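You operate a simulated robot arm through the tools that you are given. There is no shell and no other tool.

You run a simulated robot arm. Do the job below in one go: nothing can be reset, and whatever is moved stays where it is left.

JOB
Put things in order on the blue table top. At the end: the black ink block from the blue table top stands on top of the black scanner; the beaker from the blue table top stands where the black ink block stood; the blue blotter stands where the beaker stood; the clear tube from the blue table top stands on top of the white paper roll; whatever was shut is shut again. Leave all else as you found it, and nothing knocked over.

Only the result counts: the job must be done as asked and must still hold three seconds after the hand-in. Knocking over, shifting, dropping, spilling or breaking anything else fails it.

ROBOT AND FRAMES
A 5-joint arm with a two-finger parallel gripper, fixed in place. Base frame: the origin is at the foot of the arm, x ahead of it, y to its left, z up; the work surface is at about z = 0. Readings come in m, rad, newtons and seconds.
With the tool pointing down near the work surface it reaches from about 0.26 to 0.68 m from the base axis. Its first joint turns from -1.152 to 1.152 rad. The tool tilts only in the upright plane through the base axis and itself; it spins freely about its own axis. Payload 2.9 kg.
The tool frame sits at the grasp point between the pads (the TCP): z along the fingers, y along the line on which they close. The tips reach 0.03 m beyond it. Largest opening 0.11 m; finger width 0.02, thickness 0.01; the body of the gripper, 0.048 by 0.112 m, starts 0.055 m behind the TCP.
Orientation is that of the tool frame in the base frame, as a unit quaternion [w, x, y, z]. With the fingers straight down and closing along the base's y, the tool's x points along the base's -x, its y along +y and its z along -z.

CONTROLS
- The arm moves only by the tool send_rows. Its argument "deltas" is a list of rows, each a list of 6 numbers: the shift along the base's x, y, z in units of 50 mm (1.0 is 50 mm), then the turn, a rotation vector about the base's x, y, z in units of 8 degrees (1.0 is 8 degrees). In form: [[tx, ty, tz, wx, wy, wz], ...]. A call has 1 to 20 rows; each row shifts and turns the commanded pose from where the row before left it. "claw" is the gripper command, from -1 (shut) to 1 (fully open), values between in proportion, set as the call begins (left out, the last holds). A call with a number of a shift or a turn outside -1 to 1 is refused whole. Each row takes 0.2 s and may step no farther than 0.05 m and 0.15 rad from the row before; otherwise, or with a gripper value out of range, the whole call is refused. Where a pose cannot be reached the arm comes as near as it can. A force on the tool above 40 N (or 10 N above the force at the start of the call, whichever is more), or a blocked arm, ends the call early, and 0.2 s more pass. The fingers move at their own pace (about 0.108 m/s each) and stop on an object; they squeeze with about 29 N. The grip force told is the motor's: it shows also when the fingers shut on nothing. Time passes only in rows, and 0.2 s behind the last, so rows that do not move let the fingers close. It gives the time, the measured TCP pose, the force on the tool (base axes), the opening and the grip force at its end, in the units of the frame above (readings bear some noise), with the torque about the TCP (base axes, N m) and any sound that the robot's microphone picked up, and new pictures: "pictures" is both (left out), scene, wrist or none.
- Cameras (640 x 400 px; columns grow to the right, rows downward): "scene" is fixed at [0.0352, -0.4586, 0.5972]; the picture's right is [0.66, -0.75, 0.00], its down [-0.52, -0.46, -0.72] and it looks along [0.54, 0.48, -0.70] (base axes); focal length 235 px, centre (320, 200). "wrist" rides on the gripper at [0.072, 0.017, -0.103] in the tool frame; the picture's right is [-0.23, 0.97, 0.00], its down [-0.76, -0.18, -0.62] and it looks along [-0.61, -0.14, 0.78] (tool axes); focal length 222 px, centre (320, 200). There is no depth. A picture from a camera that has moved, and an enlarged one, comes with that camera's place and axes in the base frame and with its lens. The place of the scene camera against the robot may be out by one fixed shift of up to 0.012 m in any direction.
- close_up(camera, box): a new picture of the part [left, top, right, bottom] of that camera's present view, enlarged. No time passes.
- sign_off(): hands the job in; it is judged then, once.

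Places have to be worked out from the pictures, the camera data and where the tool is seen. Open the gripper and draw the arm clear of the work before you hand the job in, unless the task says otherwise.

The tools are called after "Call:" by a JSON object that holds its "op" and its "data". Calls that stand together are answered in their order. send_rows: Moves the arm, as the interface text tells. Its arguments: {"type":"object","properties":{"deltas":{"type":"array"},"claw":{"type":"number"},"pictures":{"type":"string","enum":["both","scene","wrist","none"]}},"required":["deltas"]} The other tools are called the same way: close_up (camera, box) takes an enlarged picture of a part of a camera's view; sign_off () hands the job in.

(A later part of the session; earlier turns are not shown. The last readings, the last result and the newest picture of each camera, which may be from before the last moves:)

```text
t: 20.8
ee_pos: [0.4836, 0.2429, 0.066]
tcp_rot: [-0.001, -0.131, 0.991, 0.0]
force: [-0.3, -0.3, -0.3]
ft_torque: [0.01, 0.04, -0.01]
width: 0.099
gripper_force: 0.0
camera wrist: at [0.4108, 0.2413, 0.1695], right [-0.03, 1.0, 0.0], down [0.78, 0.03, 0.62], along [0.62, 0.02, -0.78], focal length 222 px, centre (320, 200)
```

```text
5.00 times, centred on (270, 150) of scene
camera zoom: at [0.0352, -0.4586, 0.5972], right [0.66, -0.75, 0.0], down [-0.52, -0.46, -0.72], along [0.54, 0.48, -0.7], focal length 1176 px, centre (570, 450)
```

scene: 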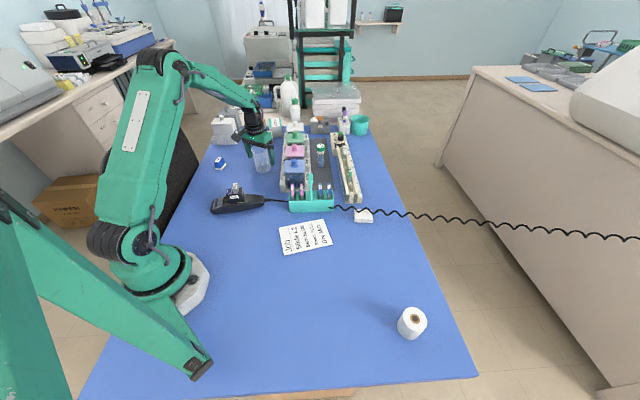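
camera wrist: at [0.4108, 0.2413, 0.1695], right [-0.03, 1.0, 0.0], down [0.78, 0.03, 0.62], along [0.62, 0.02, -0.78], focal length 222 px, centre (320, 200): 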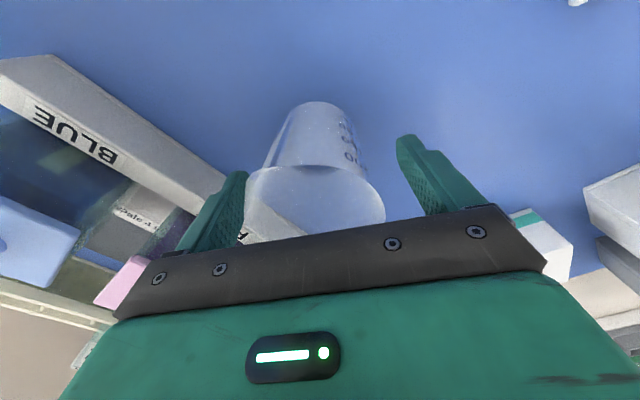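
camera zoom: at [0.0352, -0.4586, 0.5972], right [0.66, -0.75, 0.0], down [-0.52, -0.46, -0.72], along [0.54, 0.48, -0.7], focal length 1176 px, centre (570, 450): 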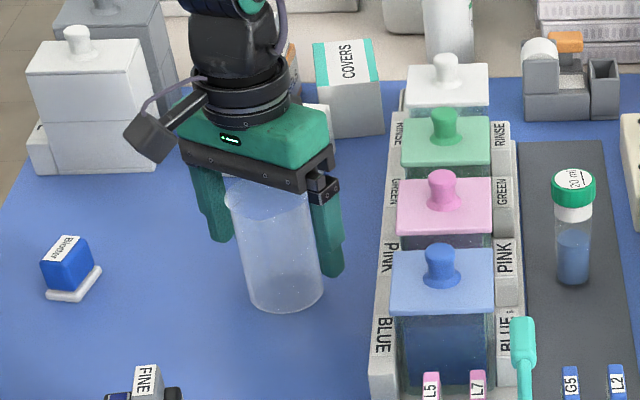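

The fingers straddle the beaker safely; I shift 2 mm to centre and close.

Call:
{"op": "send_rows", "data": {"deltas": [[0.012, -0.04, 0, 0, 0, 0], [0, 0, 0, 0, 0, 0]], "pictures": "none"}}

Call:
{"op": "send_rows", "data": {"deltas": [[0, 0, 0, 0, 0, 0], [0, 0, 0, 0, 0, 0], [0, 0, 0, 0, 0, 0]], "claw": -1}}

Call:
{"op": "close_up", "data": {"camera": "scene", "box": [220, 110, 320, 190]}}

```text
t: 21.4
ee_pos: [0.4849, 0.242, 0.0652]
tcp_rot: [0.0, -0.13, 0.991, 0.0]
force: [0.0, 0.2, -0.3]
ft_torque: [-0.02, -0.02, -0.01]
width: 0.0987
gripper_force: 0.1
```

```text
t: 22.2
ee_pos: [0.4834, 0.2424, 0.0647]
tcp_rot: [0.0, -0.131, 0.991, 0.0]
force: [0.0, -0.5, 1.0]
ft_torque: [-0.01, -0.01, 0.04]
width: 0.0635
gripper_force: 28.9
camera wrist: at [0.4109, 0.2393, 0.1699], right [-0.03, 1.0, 0.0], down [0.78, 0.03, 0.62], along [0.62, 0.02, -0.78], focal length 222 px, centre (320, 200)
```

scene: 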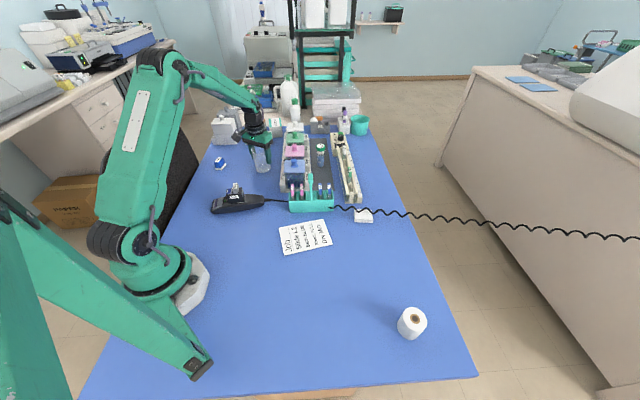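
wrist: 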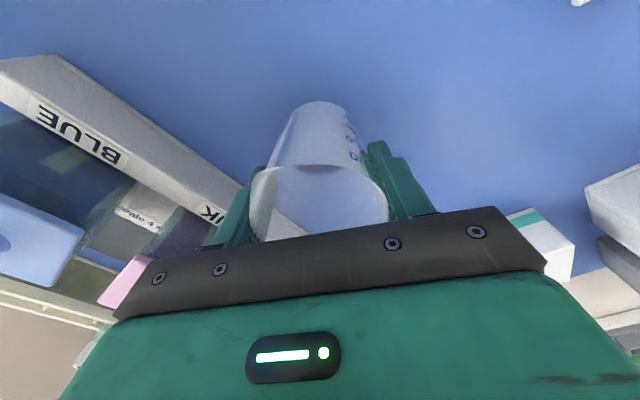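

```text
5.00 times, centred on (270, 150) of scene
camera zoom: at [0.0352, -0.4586, 0.5972], right [0.66, -0.75, 0.0], down [-0.52, -0.46, -0.72], along [0.54, 0.48, -0.7], focal length 1176 px, centre (570, 450)
```

zoom: 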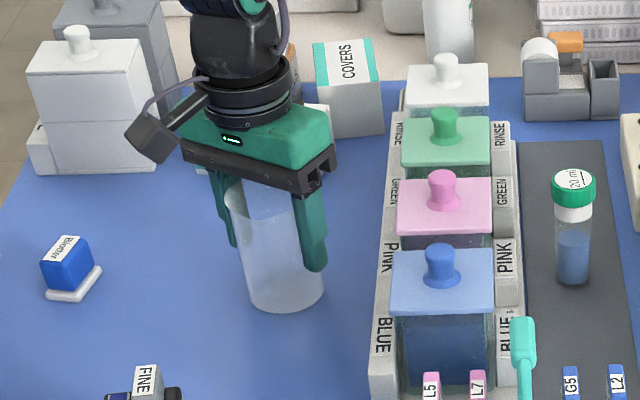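

The beaker is gripped (0.0635 wide) and centred at about (0.485, 0.242). I lift it high and carry it toward the ink block's old spot at (0.217, -0.308).

Call:
{"op": "send_rows", "data": {"deltas": [[0, 0, 0.3, 0, 0, 0], [0, 0, 0.6, 0, 0, 0], [0, 0, 0.9, 0, 0, 0], [0, 0, 0.9, 0, 0, 0], [0, 0, 0.9, 0, 0, 0], [-0.2, -0.42, 0, 0, 0, 0], [-0.412, -0.847, 0, 0, 0, 0], [-0.412, -0.847, 0, 0, 0, 0], [-0.412, -0.847, 0, 0, 0, 0], [-0.412, -0.847, 0, 0, 0, 0], [-0.412, -0.847, 0, 0, 0, 0], [-0.412, -0.847, 0, 0, 0, 0], [-0.412, -0.847, 0, 0, 0, 0], [-0.412, -0.847, 0, 0, 0, 0], [-0.412, -0.847, 0, 0, 0, 0], [-0.412, -0.847, 0, 0, 0, 0], [-0.412, -0.847, 0, 0, 0, 0], [-0.412, -0.847, 0, 0, 0, 0], [-0.2, -0.42, 0, 0, 0, 0], [0, 0, 0, 0, 0, 0]]}}

Call:
{"op": "close_up", "data": {"camera": "scene", "box": [240, 180, 420, 340]}}

```text
t: 26.4
ee_pos: [0.2206, -0.3112, 0.2446]
tcp_rot: [0.0, -0.13, 0.991, -0.001]
force: [-0.1, 0.0, -0.6]
ft_torque: [0.03, 0.0, -0.02]
width: 0.0635
gripper_force: 28.9
camera wrist: at [0.1468, -0.3129, 0.3487], right [-0.03, 1.0, 0.0], down [0.78, 0.03, 0.62], along [0.62, 0.02, -0.78], focal length 222 px, centre (320, 200)
```

scene: 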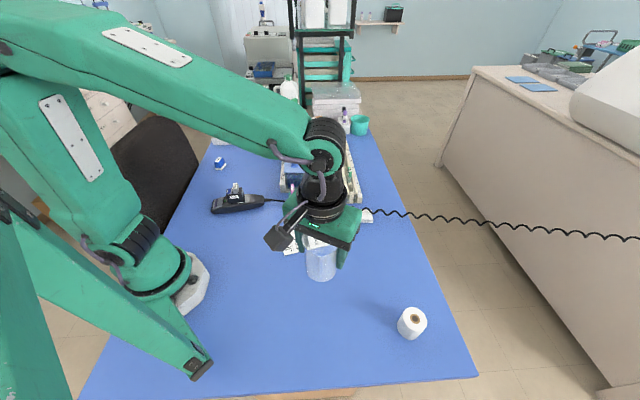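
wrist: 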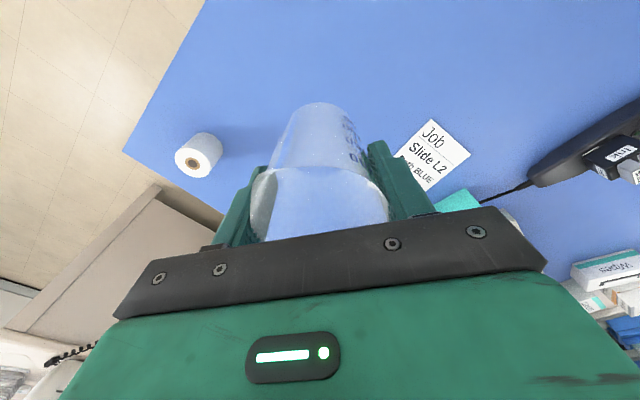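

```text
2.50 times, centred on (330, 260) of scene
camera zoom: at [0.0352, -0.4586, 0.5972], right [0.66, -0.75, 0.0], down [-0.52, -0.46, -0.72], along [0.54, 0.48, -0.7], focal length 588 px, centre (295, 50)
```

zoom: 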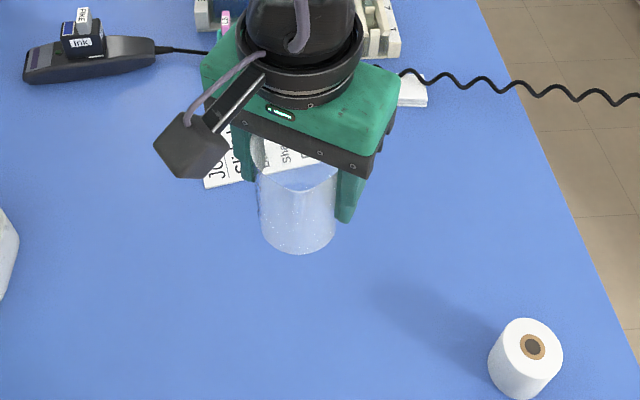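

The beaker is over the ink's old spot; I correct by a few millimetres and descend to about 8 mm above the table.

Call:
{"op": "send_rows", "data": {"deltas": [[-0.08, 0.054, -0.5, 0, 0, 0], [0, 0, -0.9, 0, 0, 0], [0, 0, -0.9, 0, 0, 0], [0, 0, -0.7, 0, 0, 0], [0, 0, -0.4, 0, 0, 0], [0, 0, 0, 0, 0, 0]]}}

Call:
{"op": "close_up", "data": {"camera": "scene", "box": [270, 240, 390, 340]}}

```text
t: 27.8
ee_pos: [0.2148, -0.309, 0.0746]
tcp_rot: [0.001, -0.131, 0.991, -0.001]
force: [0.2, -0.3, -1.1]
ft_torque: [0.0, -0.01, 0.0]
width: 0.0634
gripper_force: 28.4
camera wrist: at [0.1412, -0.3103, 0.1787], right [-0.03, 1.0, 0.0], down [0.78, 0.03, 0.62], along [0.62, 0.02, -0.78], focal length 222 px, centre (320, 200)
```

scene: 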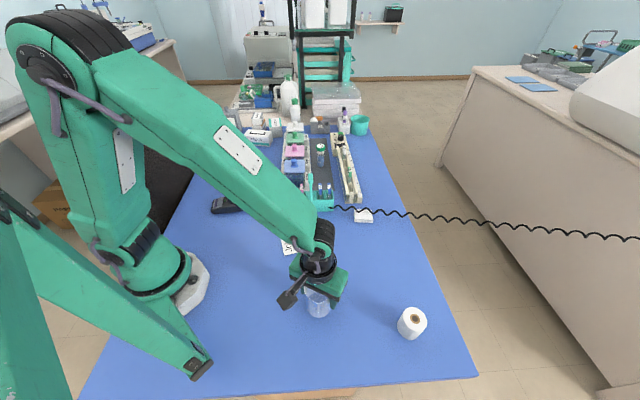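
wrist: 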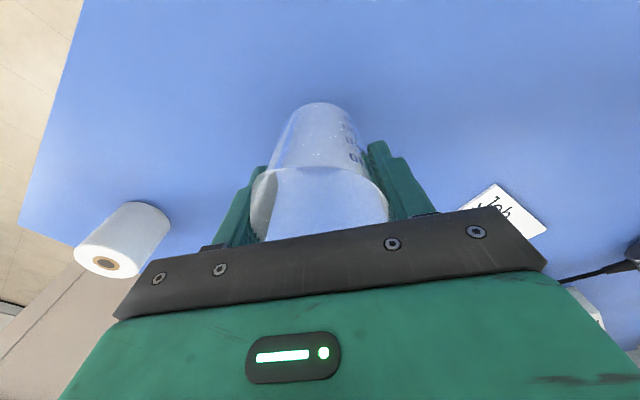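

```text
4.00 times, centred on (330, 290) of scene
camera zoom: at [0.0352, -0.4586, 0.5972], right [0.66, -0.75, 0.0], down [-0.52, -0.46, -0.72], along [0.54, 0.48, -0.7], focal length 941 px, centre (280, -160)
```

zoom: 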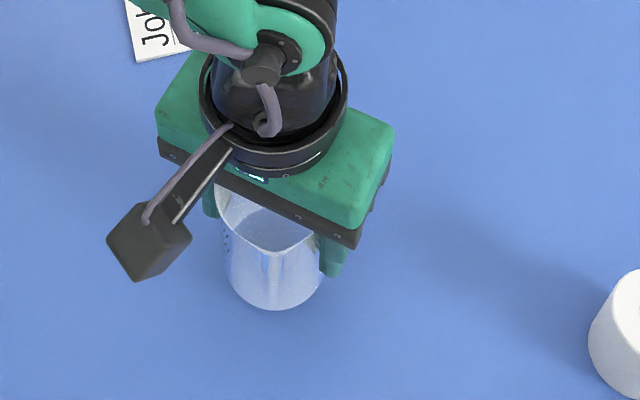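

About 9 mm left; I creep down watching the force.

Call:
{"op": "send_rows", "data": {"deltas": [[0.03, 0, -0.06, 0, 0, 0], [0, 0, -0.05, 0, 0, 0], [0, 0, -0.03, 0, 0, 0], [0, 0, 0, 0, 0, 0]], "pictures": "none"}}

```text
t: 28.8
ee_pos: [0.2164, -0.307, 0.0687]
tcp_rot: [0.0, -0.131, 0.991, 0.0]
force: [1.3, 0.4, -1.0]
ft_torque: [0.02, 0.0, -0.02]
width: 0.0631
gripper_force: 29.4
```

Call:
{"op": "send_rows", "data": {"deltas": [[0, 0, -0.03, 0, 0, 0], [0, 0, -0.02, 0, 0, 0], [0, 0, 0, 0, 0, 0]], "pictures": "none"}}

```text
t: 29.6
ee_pos: [0.2158, -0.3071, 0.0647]
tcp_rot: [0.001, -0.131, 0.991, 0.0]
force: [-0.2, -0.5, -0.3]
ft_torque: [-0.01, 0.02, 0.02]
width: 0.0633
gripper_force: 28.8
```

Still no contact force at z = 0.0647; I continue in half-millimetre rows.

Call:
{"op": "send_rows", "data": {"deltas": [[0, 0, -0.015, 0, 0, 0], [0, 0, -0.015, 0, 0, 0], [0, 0, 0, 0, 0, 0]], "pictures": "scene"}}

Call:
{"op": "close_up", "data": {"camera": "scene", "box": [270, 260, 370, 340]}}

```text
t: 30.4
ee_pos: [0.2163, -0.3075, 0.0647]
tcp_rot: [0.0, -0.131, 0.991, -0.001]
force: [-1.1, 3.9, 18.5]
ft_torque: [0.26, 0.03, -0.01]
width: 0.0631
gripper_force: 29.1
```

scene: 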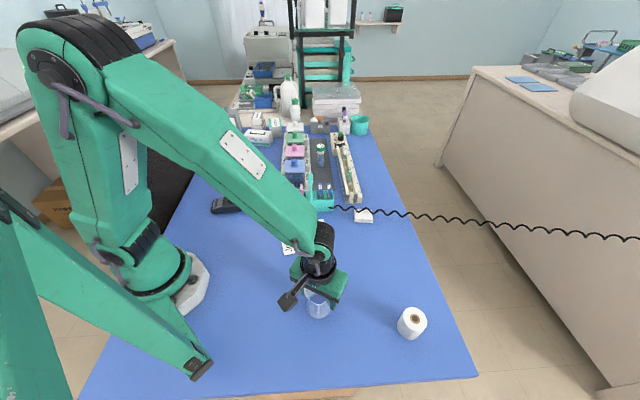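

```text
5.00 times, centred on (320, 300) of scene
camera zoom: at [0.0352, -0.4585, 0.5973], right [0.66, -0.75, 0.0], down [-0.52, -0.46, -0.72], along [0.54, 0.48, -0.7], focal length 1176 px, centre (320, -300)
```

zoom: 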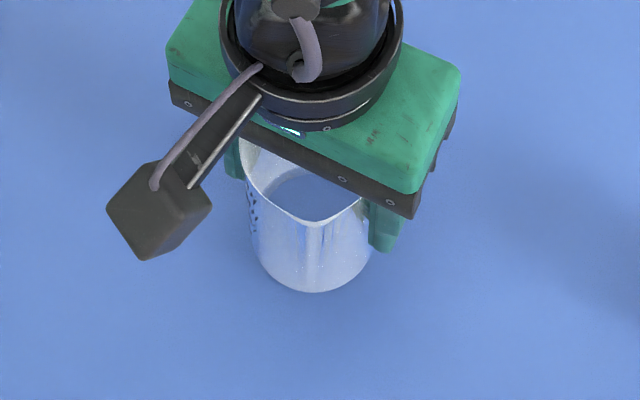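

The beaker is on the table (18 N). I ease off slightly, open, and check it stands.

Call:
{"op": "send_rows", "data": {"deltas": [[0, 0, 0.012, 0, 0, 0], [0, 0, 0, 0, 0, 0]], "pictures": "none"}}

Call:
{"op": "send_rows", "data": {"deltas": [[0, 0, 0, 0, 0, 0], [0, 0, 0, 0, 0, 0], [0, 0, 0, 0, 0, 0]], "claw": 0.85}}

Call:
{"op": "close_up", "data": {"camera": "wrist", "box": [160, 60, 480, 260]}}

```text
t: 31.0
ee_pos: [0.2164, -0.3076, 0.065]
tcp_rot: [0.0, -0.13, 0.991, -0.001]
force: [3.4, 0.9, 11.5]
ft_torque: [-0.04, -0.2, 0.02]
width: 0.0633
gripper_force: 29.4
```

```text
t: 31.8
ee_pos: [0.2153, -0.3081, 0.0647]
tcp_rot: [0.0, -0.13, 0.992, 0.0]
force: [0.5, -0.1, 0.2]
ft_torque: [-0.03, 0.0, -0.03]
width: 0.1018
gripper_force: 0.1
camera wrist: at [0.1413, -0.3094, 0.1692], right [-0.03, 1.0, 0.0], down [0.78, 0.03, 0.62], along [0.62, 0.02, -0.78], focal length 222 px, centre (320, 200)
```

scene: 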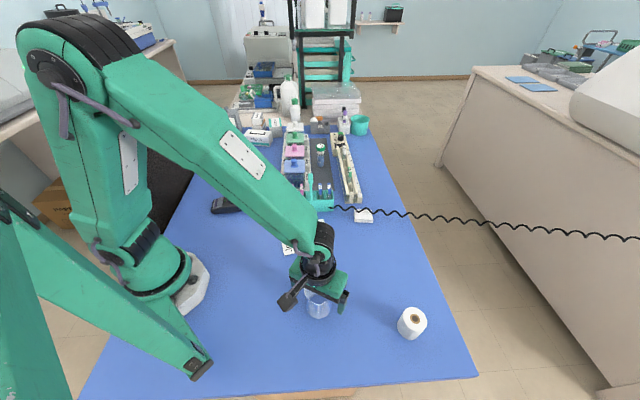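
wrist: 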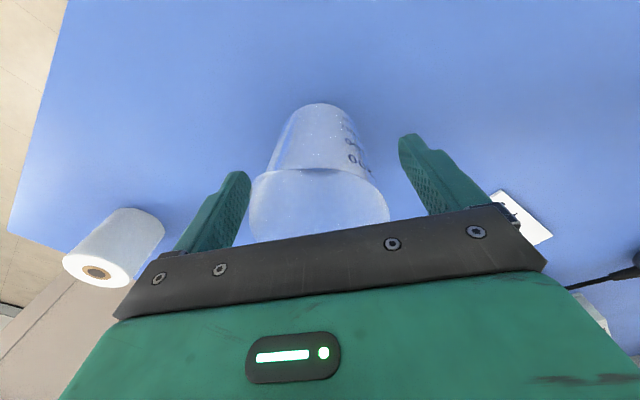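

```text
2.00 times, centred on (320, 160) of wrist
camera zoom: at [0.1413, -0.3094, 0.1692], right [-0.03, 1.0, 0.0], down [0.78, 0.03, 0.62], along [0.62, 0.02, -0.78], focal length 444 px, centre (320, 280)
```

zoom: 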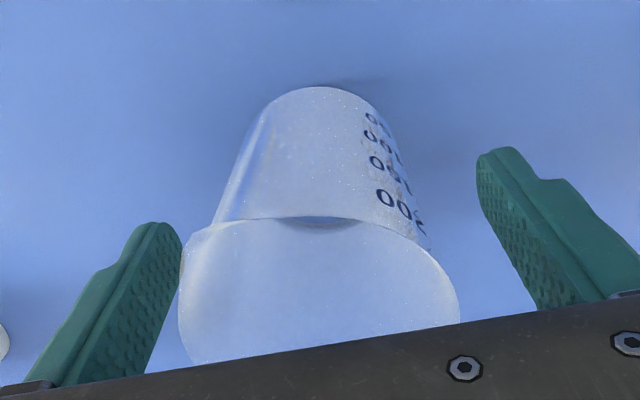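

The beaker stands alone. I rise straight up and travel by an outer arc to above the blotter near (0.374, 0.386).

Call:
{"op": "send_rows", "data": {"deltas": [[0, 0, 0.3, 0, 0, 0], [0, 0, 0.7, 0, 0, 0], [0, 0, 0.9, 0, 0, 0], [0, 0, 0.9, 0, 0, 0], [0, 0, 0.9, 0, 0, 0], [0, 0, 0, 0, 0, 0]], "pictures": "both"}}

Call:
{"op": "send_rows", "data": {"deltas": [[0.5125, 0.77, 0, 0, 0, 0], [0.5125, 0.77, 0, 0, 0, 0], [0.5125, 0.77, 0, 0, 0, 0], [0.5125, 0.77, 0, 0, 0, 0], [0.5125, 0.77, 0, 0, 0, 0], [0.5125, 0.77, 0, 0, 0, 0], [0.5125, 0.77, 0, 0, 0, 0], [0.5125, 0.77, 0, 0, 0, 0], [-0.115, 0.965, 0, 0, 0, 0.22], [-0.115, 0.965, 0, 0, 0, 0.22], [-0.115, 0.965, 0, 0, 0, 0.22], [-0.115, 0.965, 0, 0, 0, 0.22], [-0.115, 0.965, 0, 0, 0, 0.22], [-0.115, 0.965, 0, 0, 0, 0.22], [-0.115, 0.965, 0, 0, 0, 0.22], [-0.115, 0.965, 0, 0, 0, 0.22], [0, 0, 0, 0, 0, 0]]}}

Call:
{"op": "close_up", "data": {"camera": "wrist", "box": [280, 50, 360, 130]}}

Call:
{"op": "close_up", "data": {"camera": "scene", "box": [290, 270, 350, 330]}}

```text
t: 33.2
ee_pos: [0.2155, -0.308, 0.2516]
tcp_rot: [0.0, -0.13, 0.992, 0.0]
force: [0.5, -0.3, -0.3]
ft_torque: [0.0, -0.01, 0.01]
width: 0.1017
gripper_force: 0.0
camera wrist: at [0.1413, -0.31, 0.3554], right [-0.03, 1.0, 0.0], down [0.78, 0.02, 0.62], along [0.62, 0.02, -0.78], focal length 222 px, centre (320, 200)
```

scene: 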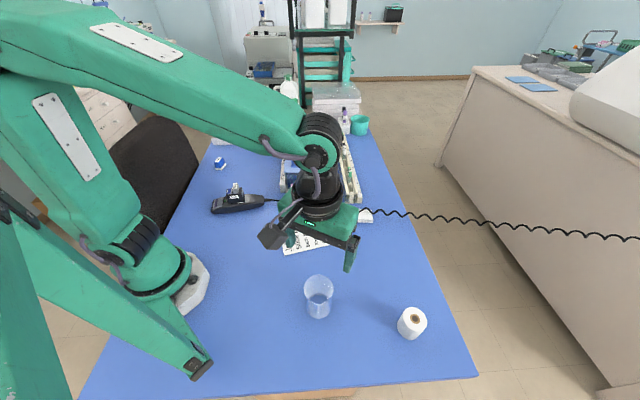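
wrist: 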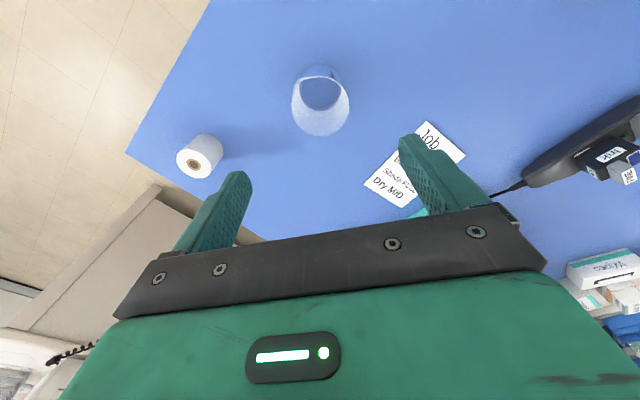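

```text
t: 36.8
ee_pos: [0.3737, 0.3882, 0.2499]
tcp_rot: [0.0, -0.251, 0.968, 0.0]
force: [-0.2, 0.3, 0.2]
ft_torque: [-0.03, 0.0, 0.01]
width: 0.1017
gripper_force: 0.2
camera wrist: at [0.3029, 0.3669, 0.3544], right [-0.27, 0.96, 0.0], down [0.75, 0.21, 0.62], along [0.6, 0.17, -0.78], focal length 222 px, centre (320, 200)
```

scene: 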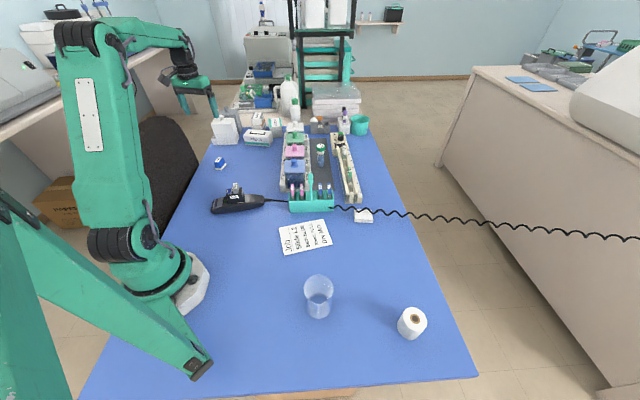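
wrist: 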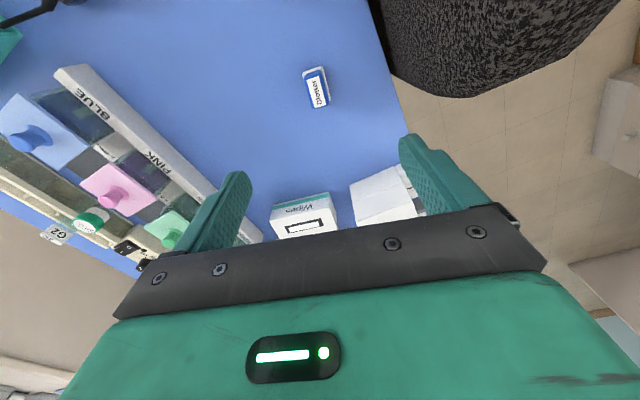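

```text
5.00 times, centred on (320, 90) of wrist
camera zoom: at [0.3029, 0.3669, 0.3544], right [-0.27, 0.96, 0.0], down [0.75, 0.21, 0.62], along [0.6, 0.17, -0.78], focal length 1111 px, centre (320, 750)
```

zoom: 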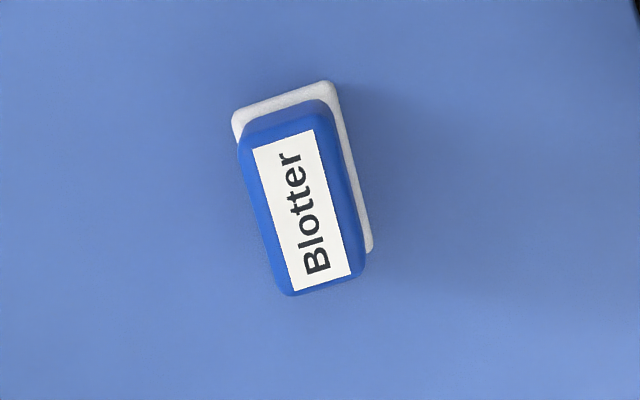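

```text
6.67 times, centred on (320, 300) of scene
camera zoom: at [0.0353, -0.4586, 0.5972], right [0.66, -0.75, 0.0], down [-0.52, -0.46, -0.72], along [0.54, 0.48, -0.7], focal length 1568 px, centre (320, -467)
```

zoom: 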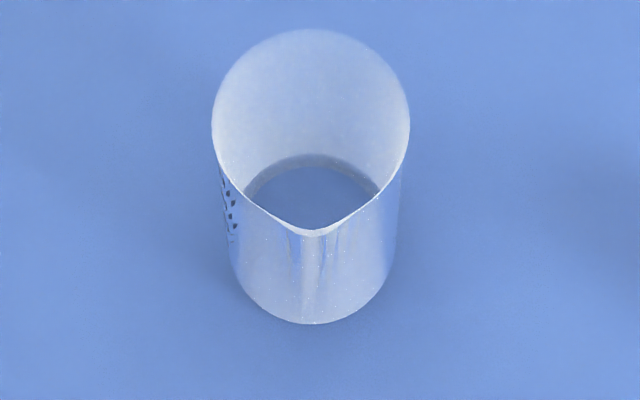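

The blotter centre is at (0.374, 0.384), ~0.033 tall, short axis ~122°. I turn 3° and descend over it.

Call:
{"op": "send_rows", "data": {"deltas": [[0.014, -0.082, -0.7, 0, 0, 0.36], [0, 0, -0.9, 0, 0, 0], [0, 0, -0.9, 0, 0, 0], [0, 0, -0.9, 0, 0, 0], [0, 0, -0.5, 0, 0, 0], [0, 0, -0.3, 0, 0, 0], [0, 0, 0, 0, 0, 0]]}}

Call:
{"op": "close_up", "data": {"camera": "wrist", "box": [220, 80, 420, 240]}}

```text
t: 38.4
ee_pos: [0.375, 0.381, 0.0387]
tcp_rot: [0.0, -0.274, 0.962, -0.001]
force: [-0.3, 0.7, -0.2]
ft_torque: [0.03, 0.02, -0.03]
width: 0.1017
gripper_force: 0.0
camera wrist: at [0.305, 0.358, 0.1425], right [-0.32, 0.95, 0.0], down [0.74, 0.25, 0.62], along [0.59, 0.2, -0.78], focal length 222 px, centre (320, 200)
```

scene: 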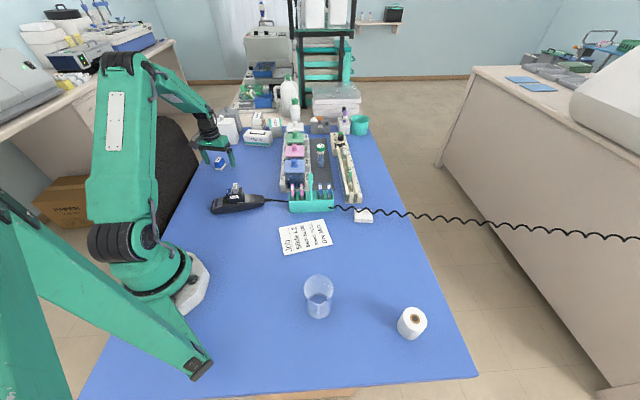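
wrist: 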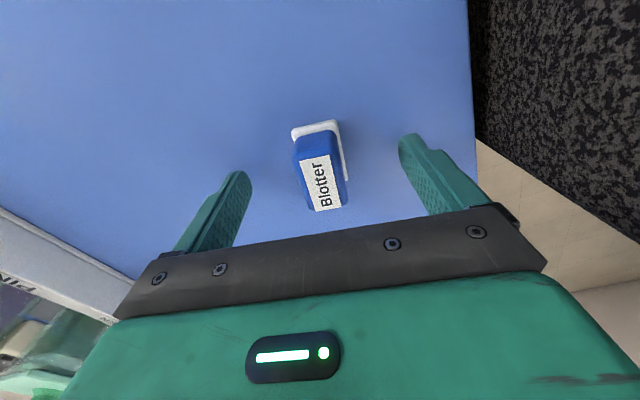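

```text
2.50 times, centred on (320, 160) of wrist
camera zoom: at [0.305, 0.358, 0.1425], right [-0.32, 0.95, 0.0], down [0.74, 0.25, 0.62], along [0.59, 0.2, -0.78], focal length 555 px, centre (320, 300)
```

zoom: 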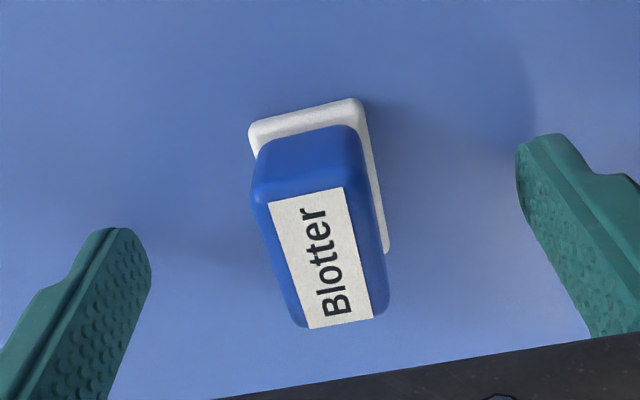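

Blotter centre confirmed at (0.3745, 0.383), well between the fingers. I close on it.

Call:
{"op": "send_rows", "data": {"deltas": [[0, 0.02, 0, 0, 0, 0], [0, 0, 0, 0, 0, 0], [0, 0, 0, 0, 0, 0], [0, 0, 0, 0, 0, 0]], "claw": -1, "pictures": "wrist"}}

Call:
{"op": "close_up", "data": {"camera": "wrist", "box": [220, 80, 420, 240]}}

```text
t: 39.4
ee_pos: [0.3742, 0.3828, 0.039]
tcp_rot: [0.0, -0.275, 0.961, 0.001]
force: [0.6, -0.1, 0.0]
ft_torque: [0.02, 0.0, 0.01]
width: 0.025
gripper_force: 29.0
camera wrist: at [0.3048, 0.3591, 0.1435], right [-0.32, 0.95, 0.0], down [0.74, 0.25, 0.62], along [0.59, 0.2, -0.78], focal length 222 px, centre (320, 200)
```

wrist: 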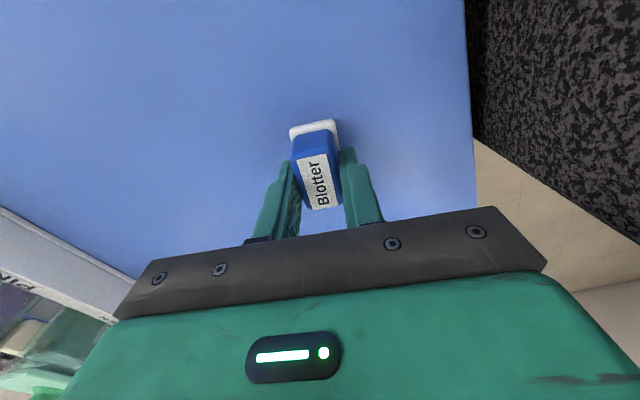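

```text
2.50 times, centred on (320, 160) of wrist
camera zoom: at [0.3048, 0.3591, 0.1435], right [-0.32, 0.95, 0.0], down [0.74, 0.25, 0.62], along [0.59, 0.2, -0.78], focal length 555 px, centre (320, 300)
```

zoom: 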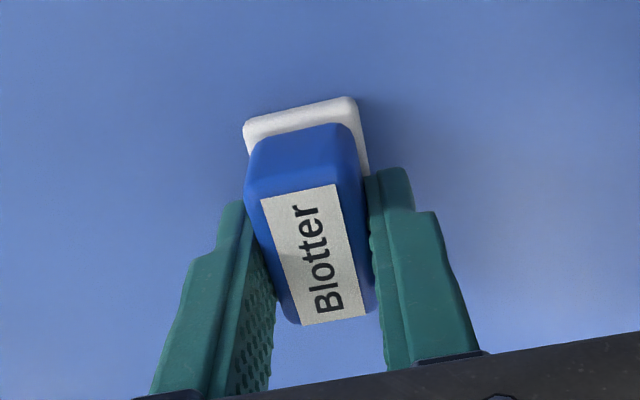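

The blotter is gripped (0.025). I lift it and carry it over to where the beaker stood, (0.485, 0.242).

Call:
{"op": "send_rows", "data": {"deltas": [[0, 0, 0.4, 0, 0, 0], [0, 0, 0.9, 0, 0, 0], [0, 0, 0.9, 0, 0, 0], [0, 0, 0.9, 0, 0, 0], [0.555, -0.705, 0, 0, 0, 0], [0.555, -0.705, 0, 0, 0, 0], [0.555, -0.705, 0, 0, 0, 0], [0.555, -0.705, 0, 0, 0, 0], [0, 0, 0, 0, 0, 0]]}}

```text
t: 41.4
ee_pos: [0.4853, 0.2414, 0.1947]
tcp_rot: [0.0, -0.276, 0.961, -0.001]
force: [-0.4, -0.1, 0.2]
ft_torque: [-0.04, -0.01, -0.06]
width: 0.0251
gripper_force: 28.9
camera wrist: at [0.4162, 0.2172, 0.2984], right [-0.32, 0.95, 0.0], down [0.74, 0.25, 0.62], along [0.59, 0.2, -0.78], focal length 222 px, centre (320, 200)
```

scene: 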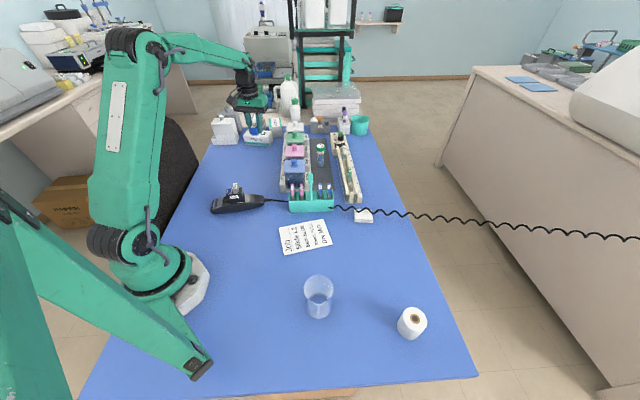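
wrist: 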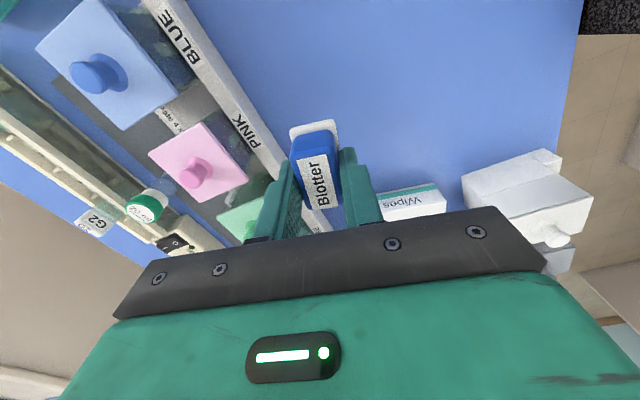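

Over the spot; I descend to about 6 mm above the table.

Call:
{"op": "send_rows", "data": {"deltas": [[0, 0, -0.8, 0, 0, 0], [0, 0, -0.9, 0, 0, 0], [0, 0, -0.8, 0, 0, 0], [0, 0, -0.5, 0, 0, 0], [0, 0, 0, 0, 0, 0]]}}

Call:
{"op": "close_up", "data": {"camera": "scene", "box": [220, 110, 320, 190]}}

```text
t: 42.6
ee_pos: [0.4841, 0.2432, 0.0445]
tcp_rot: [0.0, -0.275, 0.961, 0.001]
force: [0.7, 0.4, 0.2]
ft_torque: [-0.02, -0.01, 0.02]
width: 0.0253
gripper_force: 28.9
camera wrist: at [0.4153, 0.2202, 0.1485], right [-0.32, 0.95, 0.0], down [0.74, 0.25, 0.62], along [0.59, 0.2, -0.78], focal length 222 px, centre (320, 200)
```

scene: 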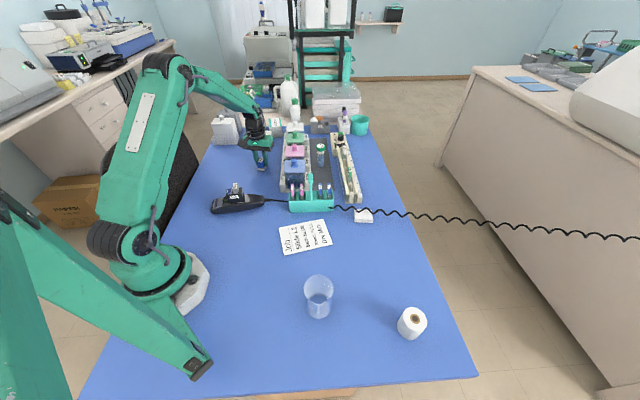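
wrist: 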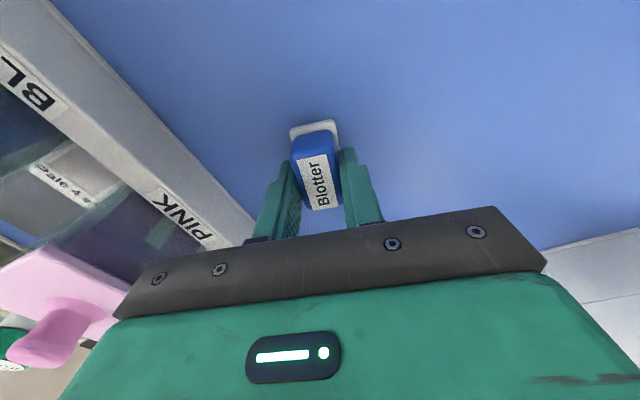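

```text
5.00 times, centred on (270, 150) of scene
camera zoom: at [0.0352, -0.4586, 0.5972], right [0.66, -0.75, 0.0], down [-0.52, -0.46, -0.72], along [0.54, 0.48, -0.7], focal length 1176 px, centre (570, 450)
```

zoom: 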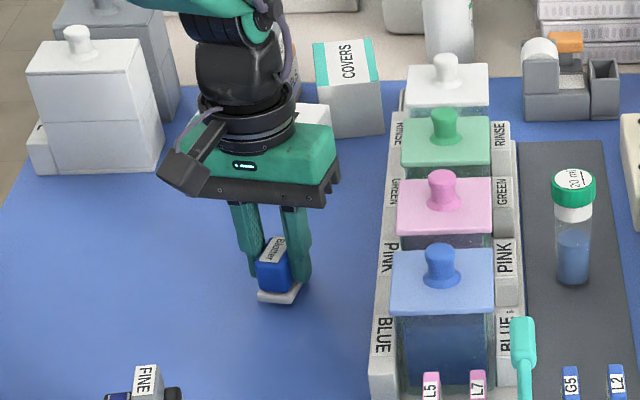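

Clear of the tray; I creep down the last 5 mm.

Call:
{"op": "send_rows", "data": {"deltas": [[0, 0, -0.05, 0, 0, 0], [0, 0, -0.04, 0, 0, 0], [0, 0, 0, 0, 0, 0]], "pictures": "none"}}

Call:
{"op": "send_rows", "data": {"deltas": [[0, 0, -0.015, 0, 0, 0], [0, 0, 0, 0, 0, 0]], "pictures": "none"}}

```text
t: 43.4
ee_pos: [0.4869, 0.2428, 0.0402]
tcp_rot: [0.001, -0.275, 0.962, 0.0]
force: [0.3, 0.4, -0.2]
ft_torque: [0.02, 0.01, 0.01]
width: 0.0255
gripper_force: 29.4
```

```text
t: 44.0
ee_pos: [0.4856, 0.2435, 0.0395]
tcp_rot: [0.0, -0.275, 0.961, 0.0]
force: [-1.3, 0.2, -0.2]
ft_torque: [0.02, 0.0, -0.03]
width: 0.0252
gripper_force: 28.8
```

No contact yet at 0.0395; I go on in sub-millimetre rows.

Call:
{"op": "send_rows", "data": {"deltas": [[0, 0, -0.015, 0, 0, 0], [0, 0, 0, 0, 0, 0]], "pictures": "none"}}

Call:
{"op": "send_rows", "data": {"deltas": [[0, 0, 0, 0, 0, 0]], "pictures": "none"}}

```text
t: 44.6
ee_pos: [0.486, 0.2432, 0.0396]
tcp_rot: [0.0, -0.275, 0.961, 0.0]
force: [0.3, -0.6, -0.9]
ft_torque: [0.02, 0.03, -0.01]
width: 0.0251
gripper_force: 29.0
```

```text
t: 45.0
ee_pos: [0.4849, 0.243, 0.0378]
tcp_rot: [0.0, -0.274, 0.962, 0.001]
force: [0.7, -0.4, -0.2]
ft_torque: [0.03, 0.02, 0.02]
width: 0.0252
gripper_force: 29.0
```

Call:
{"op": "send_rows", "data": {"deltas": [[0, 0, -0.012, 0, 0, 0], [0, 0, 0, 0, 0, 0]], "pictures": "none"}}

Call:
{"op": "close_up", "data": {"camera": "scene", "box": [235, 130, 295, 180]}}

```text
t: 45.6
ee_pos: [0.4859, 0.2414, 0.039]
tcp_rot: [-0.001, -0.274, 0.962, 0.0]
force: [0.0, -0.1, 1.2]
ft_torque: [-0.04, 0.04, -0.05]
width: 0.0254
gripper_force: 29.8
```

```text
8.00 times, centred on (265, 155) of scene
camera zoom: at [0.0352, -0.4586, 0.5972], right [0.66, -0.75, 0.0], down [-0.52, -0.46, -0.72], along [0.54, 0.48, -0.7], focal length 1882 px, centre (760, 560)
```

zoom: 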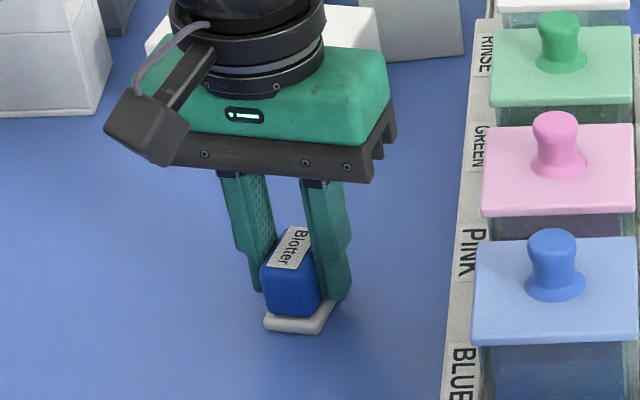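

The blotter is nearly touching; one more half-millimetre to confirm contact.

Call:
{"op": "send_rows", "data": {"deltas": [[0, 0, -0.012, 0, 0, 0], [0, 0, 0, 0, 0, 0]], "pictures": "none"}}

```text
t: 46.2
ee_pos: [0.4861, 0.2426, 0.0393]
tcp_rot: [-0.001, -0.275, 0.961, 0.0]
force: [-2.7, -1.5, 8.1]
ft_torque: [-0.08, 0.2, 0.0]
width: 0.0253
gripper_force: 28.9
```

Contact confirmed (8 N). I open to about 0.06 and then check it.

Call:
{"op": "send_rows", "data": {"deltas": [[0, 0, 0, 0, 0, 0], [0, 0, 0, 0, 0, 0], [0, 0, 0, 0, 0, 0]], "claw": 0.05, "pictures": "wrist"}}

Call:
{"op": "close_up", "data": {"camera": "scene", "box": [235, 130, 295, 180]}}

```text
t: 47.0
ee_pos: [0.4868, 0.2424, 0.0387]
tcp_rot: [0.0, -0.275, 0.961, 0.0]
force: [0.3, 0.6, -0.5]
ft_torque: [0.02, -0.02, -0.02]
width: 0.0579
gripper_force: 0.0
camera wrist: at [0.4163, 0.2189, 0.1429], right [-0.32, 0.95, 0.0], down [0.74, 0.25, 0.62], along [0.59, 0.2, -0.78], focal length 222 px, centre (320, 200)
```

wrist: 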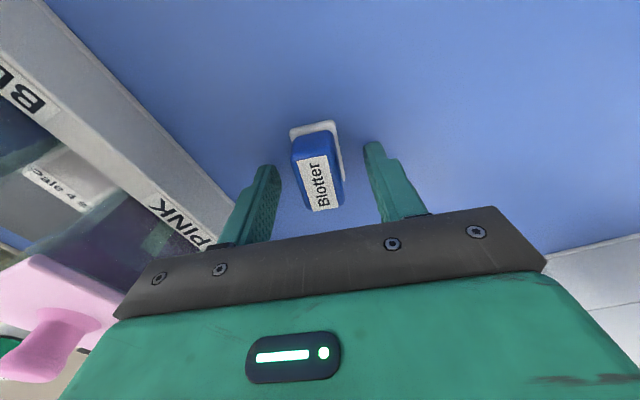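

```text
8.00 times, centred on (265, 155) of scene
camera zoom: at [0.0352, -0.4586, 0.5972], right [0.66, -0.75, 0.0], down [-0.52, -0.46, -0.72], along [0.54, 0.48, -0.7], focal length 1882 px, centre (760, 560)
```

zoom: 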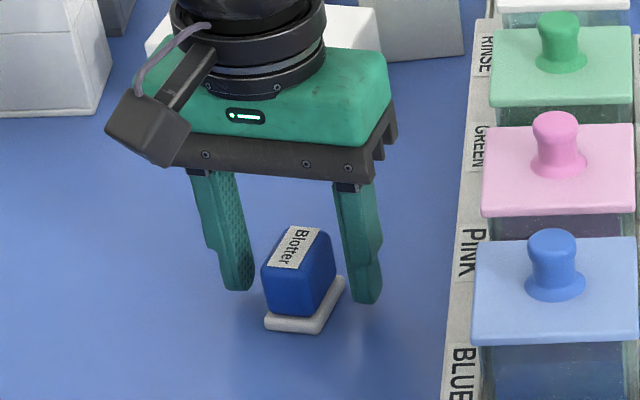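

The blotter stands in place. I rise, turn the fingers parallel to the tray (closing axis 45°), and go high above the tube for a view.

Call:
{"op": "send_rows", "data": {"deltas": [[0, 0, 0.3, 0, 0, 0], [0, 0, 0.7, 0, 0, 0], [0, 0, 0.9, 0, 0, 0], [0, 0, 0.9, 0, 0, -1], [0, 0, 0.9, 0, 0, -1], [0.612, -0.668, 0, 0, 0, -1], [0.612, -0.668, 0, 0, 0, -1], [0.612, -0.668, 0, 0, 0, -1], [0.612, -0.668, 0, 0, 0, -1], [0.612, -0.668, 0, 0, 0, -1], [0, 0, 0, 0, 0, -0.9], [0, 0, 0, 0, 0, -0.9], [0, 0, 0, 0, 0, -0.8], [0, 0, 0, 0, 0, 0]]}}

Call:
{"op": "close_up", "data": {"camera": "scene", "box": [200, 110, 380, 220]}}

```text
t: 50.0
ee_pos: [0.6387, 0.0771, 0.224]
tcp_rot: [0.0, 0.382, 0.924, 0.0]
force: [-1.4, 0.4, -0.7]
ft_torque: [-0.02, 0.0, -0.01]
width: 0.0576
gripper_force: 0.1
camera wrist: at [0.6, 0.1392, 0.328], right [0.85, 0.53, 0.0], down [0.41, -0.66, 0.62], along [0.33, -0.53, -0.78], focal length 222 px, centre (320, 200)
```

scene: 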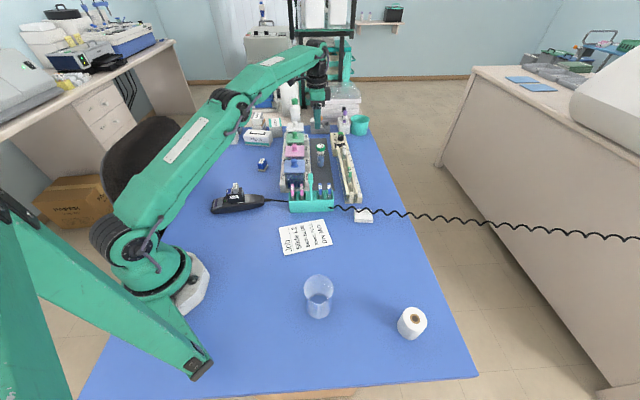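
wrist: 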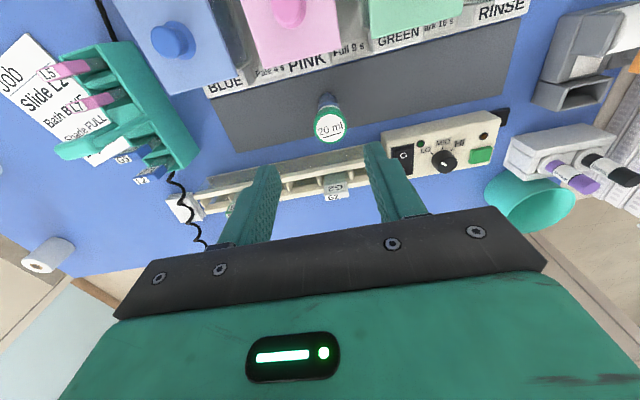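

```text
3.56 times, centred on (290, 165) of scene
camera zoom: at [0.0352, -0.4586, 0.5972], right [0.66, -0.75, 0.0], down [-0.52, -0.46, -0.72], along [0.54, 0.48, -0.7], focal length 837 px, centre (427, 324)
```

zoom: 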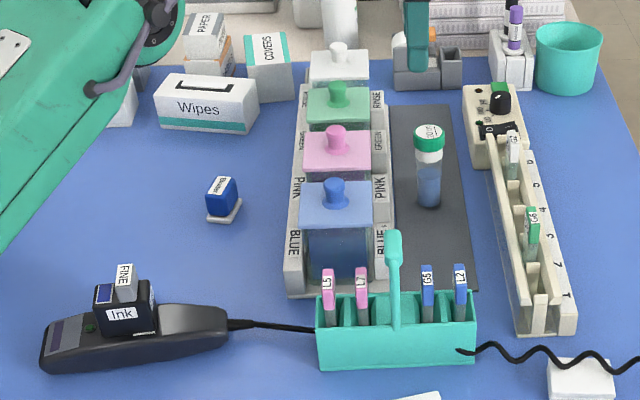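

Reached fine. I zoom on the tube in the wrist view to locate it.

Call:
{"op": "close_up", "data": {"camera": "wrist", "box": [280, 70, 380, 160]}}

```text
4.44 times, centred on (330, 115) of wrist
camera zoom: at [0.6, 0.1392, 0.328], right [0.85, 0.53, 0.0], down [0.41, -0.66, 0.62], along [0.33, -0.53, -0.78], focal length 987 px, centre (276, 578)
```

zoom: 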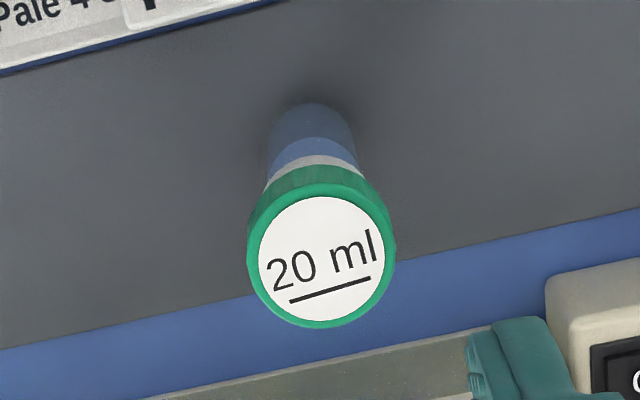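

The tube is at about (0.657, 0.071), 0.096 tall with a 0.035 cap. I centre above it and come down to just over the cap.

Call:
{"op": "send_rows", "data": {"deltas": [[0.366, -0.122, -0.3, 0, 0, 0], [0, 0, -0.6, 0, 0, 0], [0, 0, -0.5, 0, 0, 0], [0, 0, 0, 0, 0, 0]], "claw": 0.3}}

Call:
{"op": "close_up", "data": {"camera": "wrist", "box": [200, 60, 440, 240]}}

Call:
{"op": "close_up", "data": {"camera": "scene", "box": [270, 100, 380, 180]}}

```text
t: 51.0
ee_pos: [0.65, 0.0684, 0.1514]
tcp_rot: [0.0, 0.381, 0.924, 0.001]
force: [0.6, 0.7, 0.1]
ft_torque: [0.05, 0.01, 0.01]
width: 0.0716
gripper_force: 0.1
out of reach, approached as far as the arm can: row 1
camera wrist: at [0.612, 0.1326, 0.2562], right [0.85, 0.53, 0.0], down [0.41, -0.66, 0.62], along [0.33, -0.53, -0.78], focal length 222 px, centre (320, 200)
```

scene: 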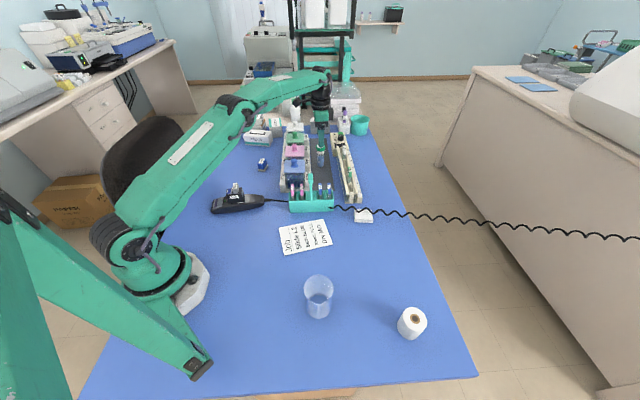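
wrist: 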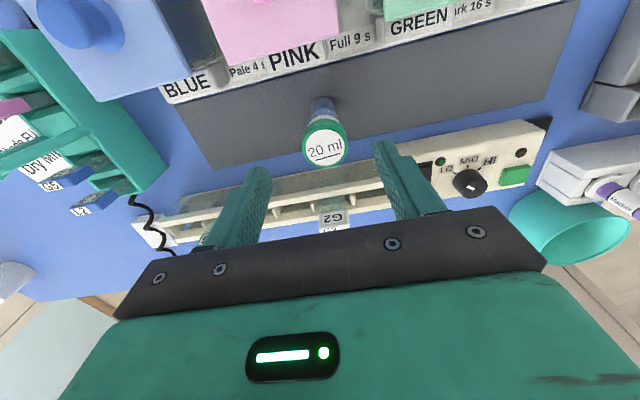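

```text
2.22 times, centred on (320, 150) of wrist
camera zoom: at [0.612, 0.1326, 0.2562], right [0.85, 0.53, 0.0], down [0.41, -0.66, 0.62], along [0.33, -0.53, -0.78], focal length 494 px, centre (320, 311)
```

zoom: 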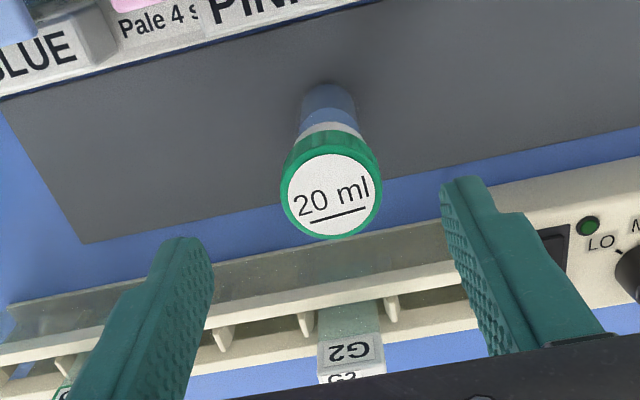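

```text
5.00 times, centred on (325, 140) of scene
camera zoom: at [0.0352, -0.4586, 0.5972], right [0.66, -0.75, 0.0], down [-0.52, -0.46, -0.72], along [0.54, 0.48, -0.7], focal length 1176 px, centre (295, 500)
```

zoom: 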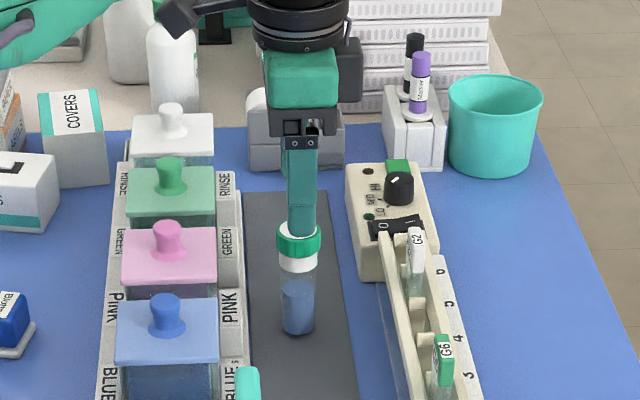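

The tube axis is at (0.6565, 0.070), 6 mm farther out. I shift while descending and check I get there.

Call:
{"op": "send_rows", "data": {"deltas": [[0, 0, -0.4, 0, 0, 0], [0.06, 0.016, -0.2, 0, 0, 0], [0.07, 0.016, -0.2, 0, 0, 0], [0, 0, 0, 0, 0, 0]]}}

Call:
{"op": "close_up", "data": {"camera": "wrist", "box": [200, 60, 440, 240]}}

```text
t: 52.0
ee_pos: [0.6576, 0.072, 0.1118]
tcp_rot: [0.0, 0.382, 0.924, 0.001]
force: [0.1, -0.5, -0.9]
ft_torque: [-0.05, -0.04, 0.01]
width: 0.0713
gripper_force: 0.0
camera wrist: at [0.6185, 0.1346, 0.2149], right [0.85, 0.53, 0.0], down [0.41, -0.66, 0.62], along [0.33, -0.53, -0.78], focal length 222 px, centre (320, 200)
```

scene: 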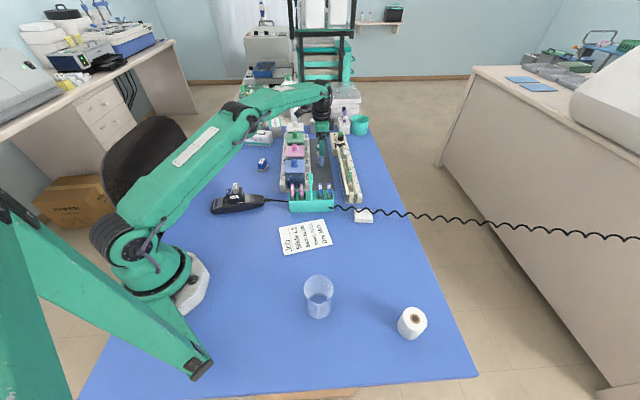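
wrist: 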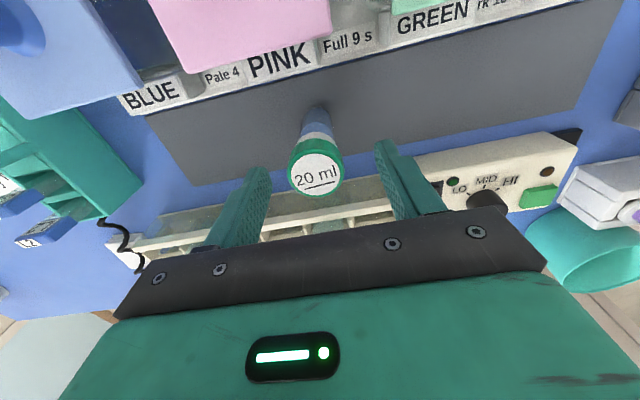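

```text
2.22 times, centred on (320, 150) of wrist
camera zoom: at [0.6185, 0.1346, 0.2149], right [0.85, 0.53, 0.0], down [0.41, -0.66, 0.62], along [0.33, -0.53, -0.78], focal length 494 px, centre (320, 311)
```

zoom: 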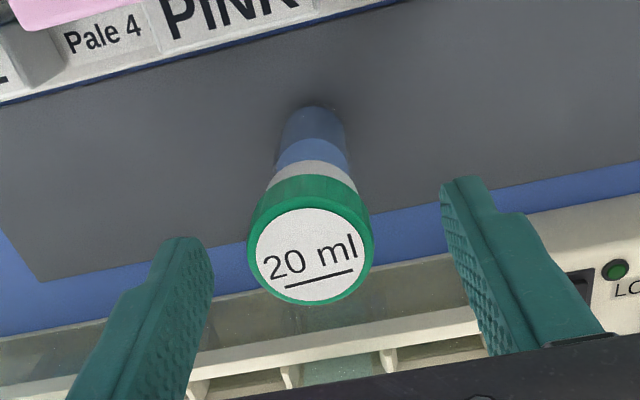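

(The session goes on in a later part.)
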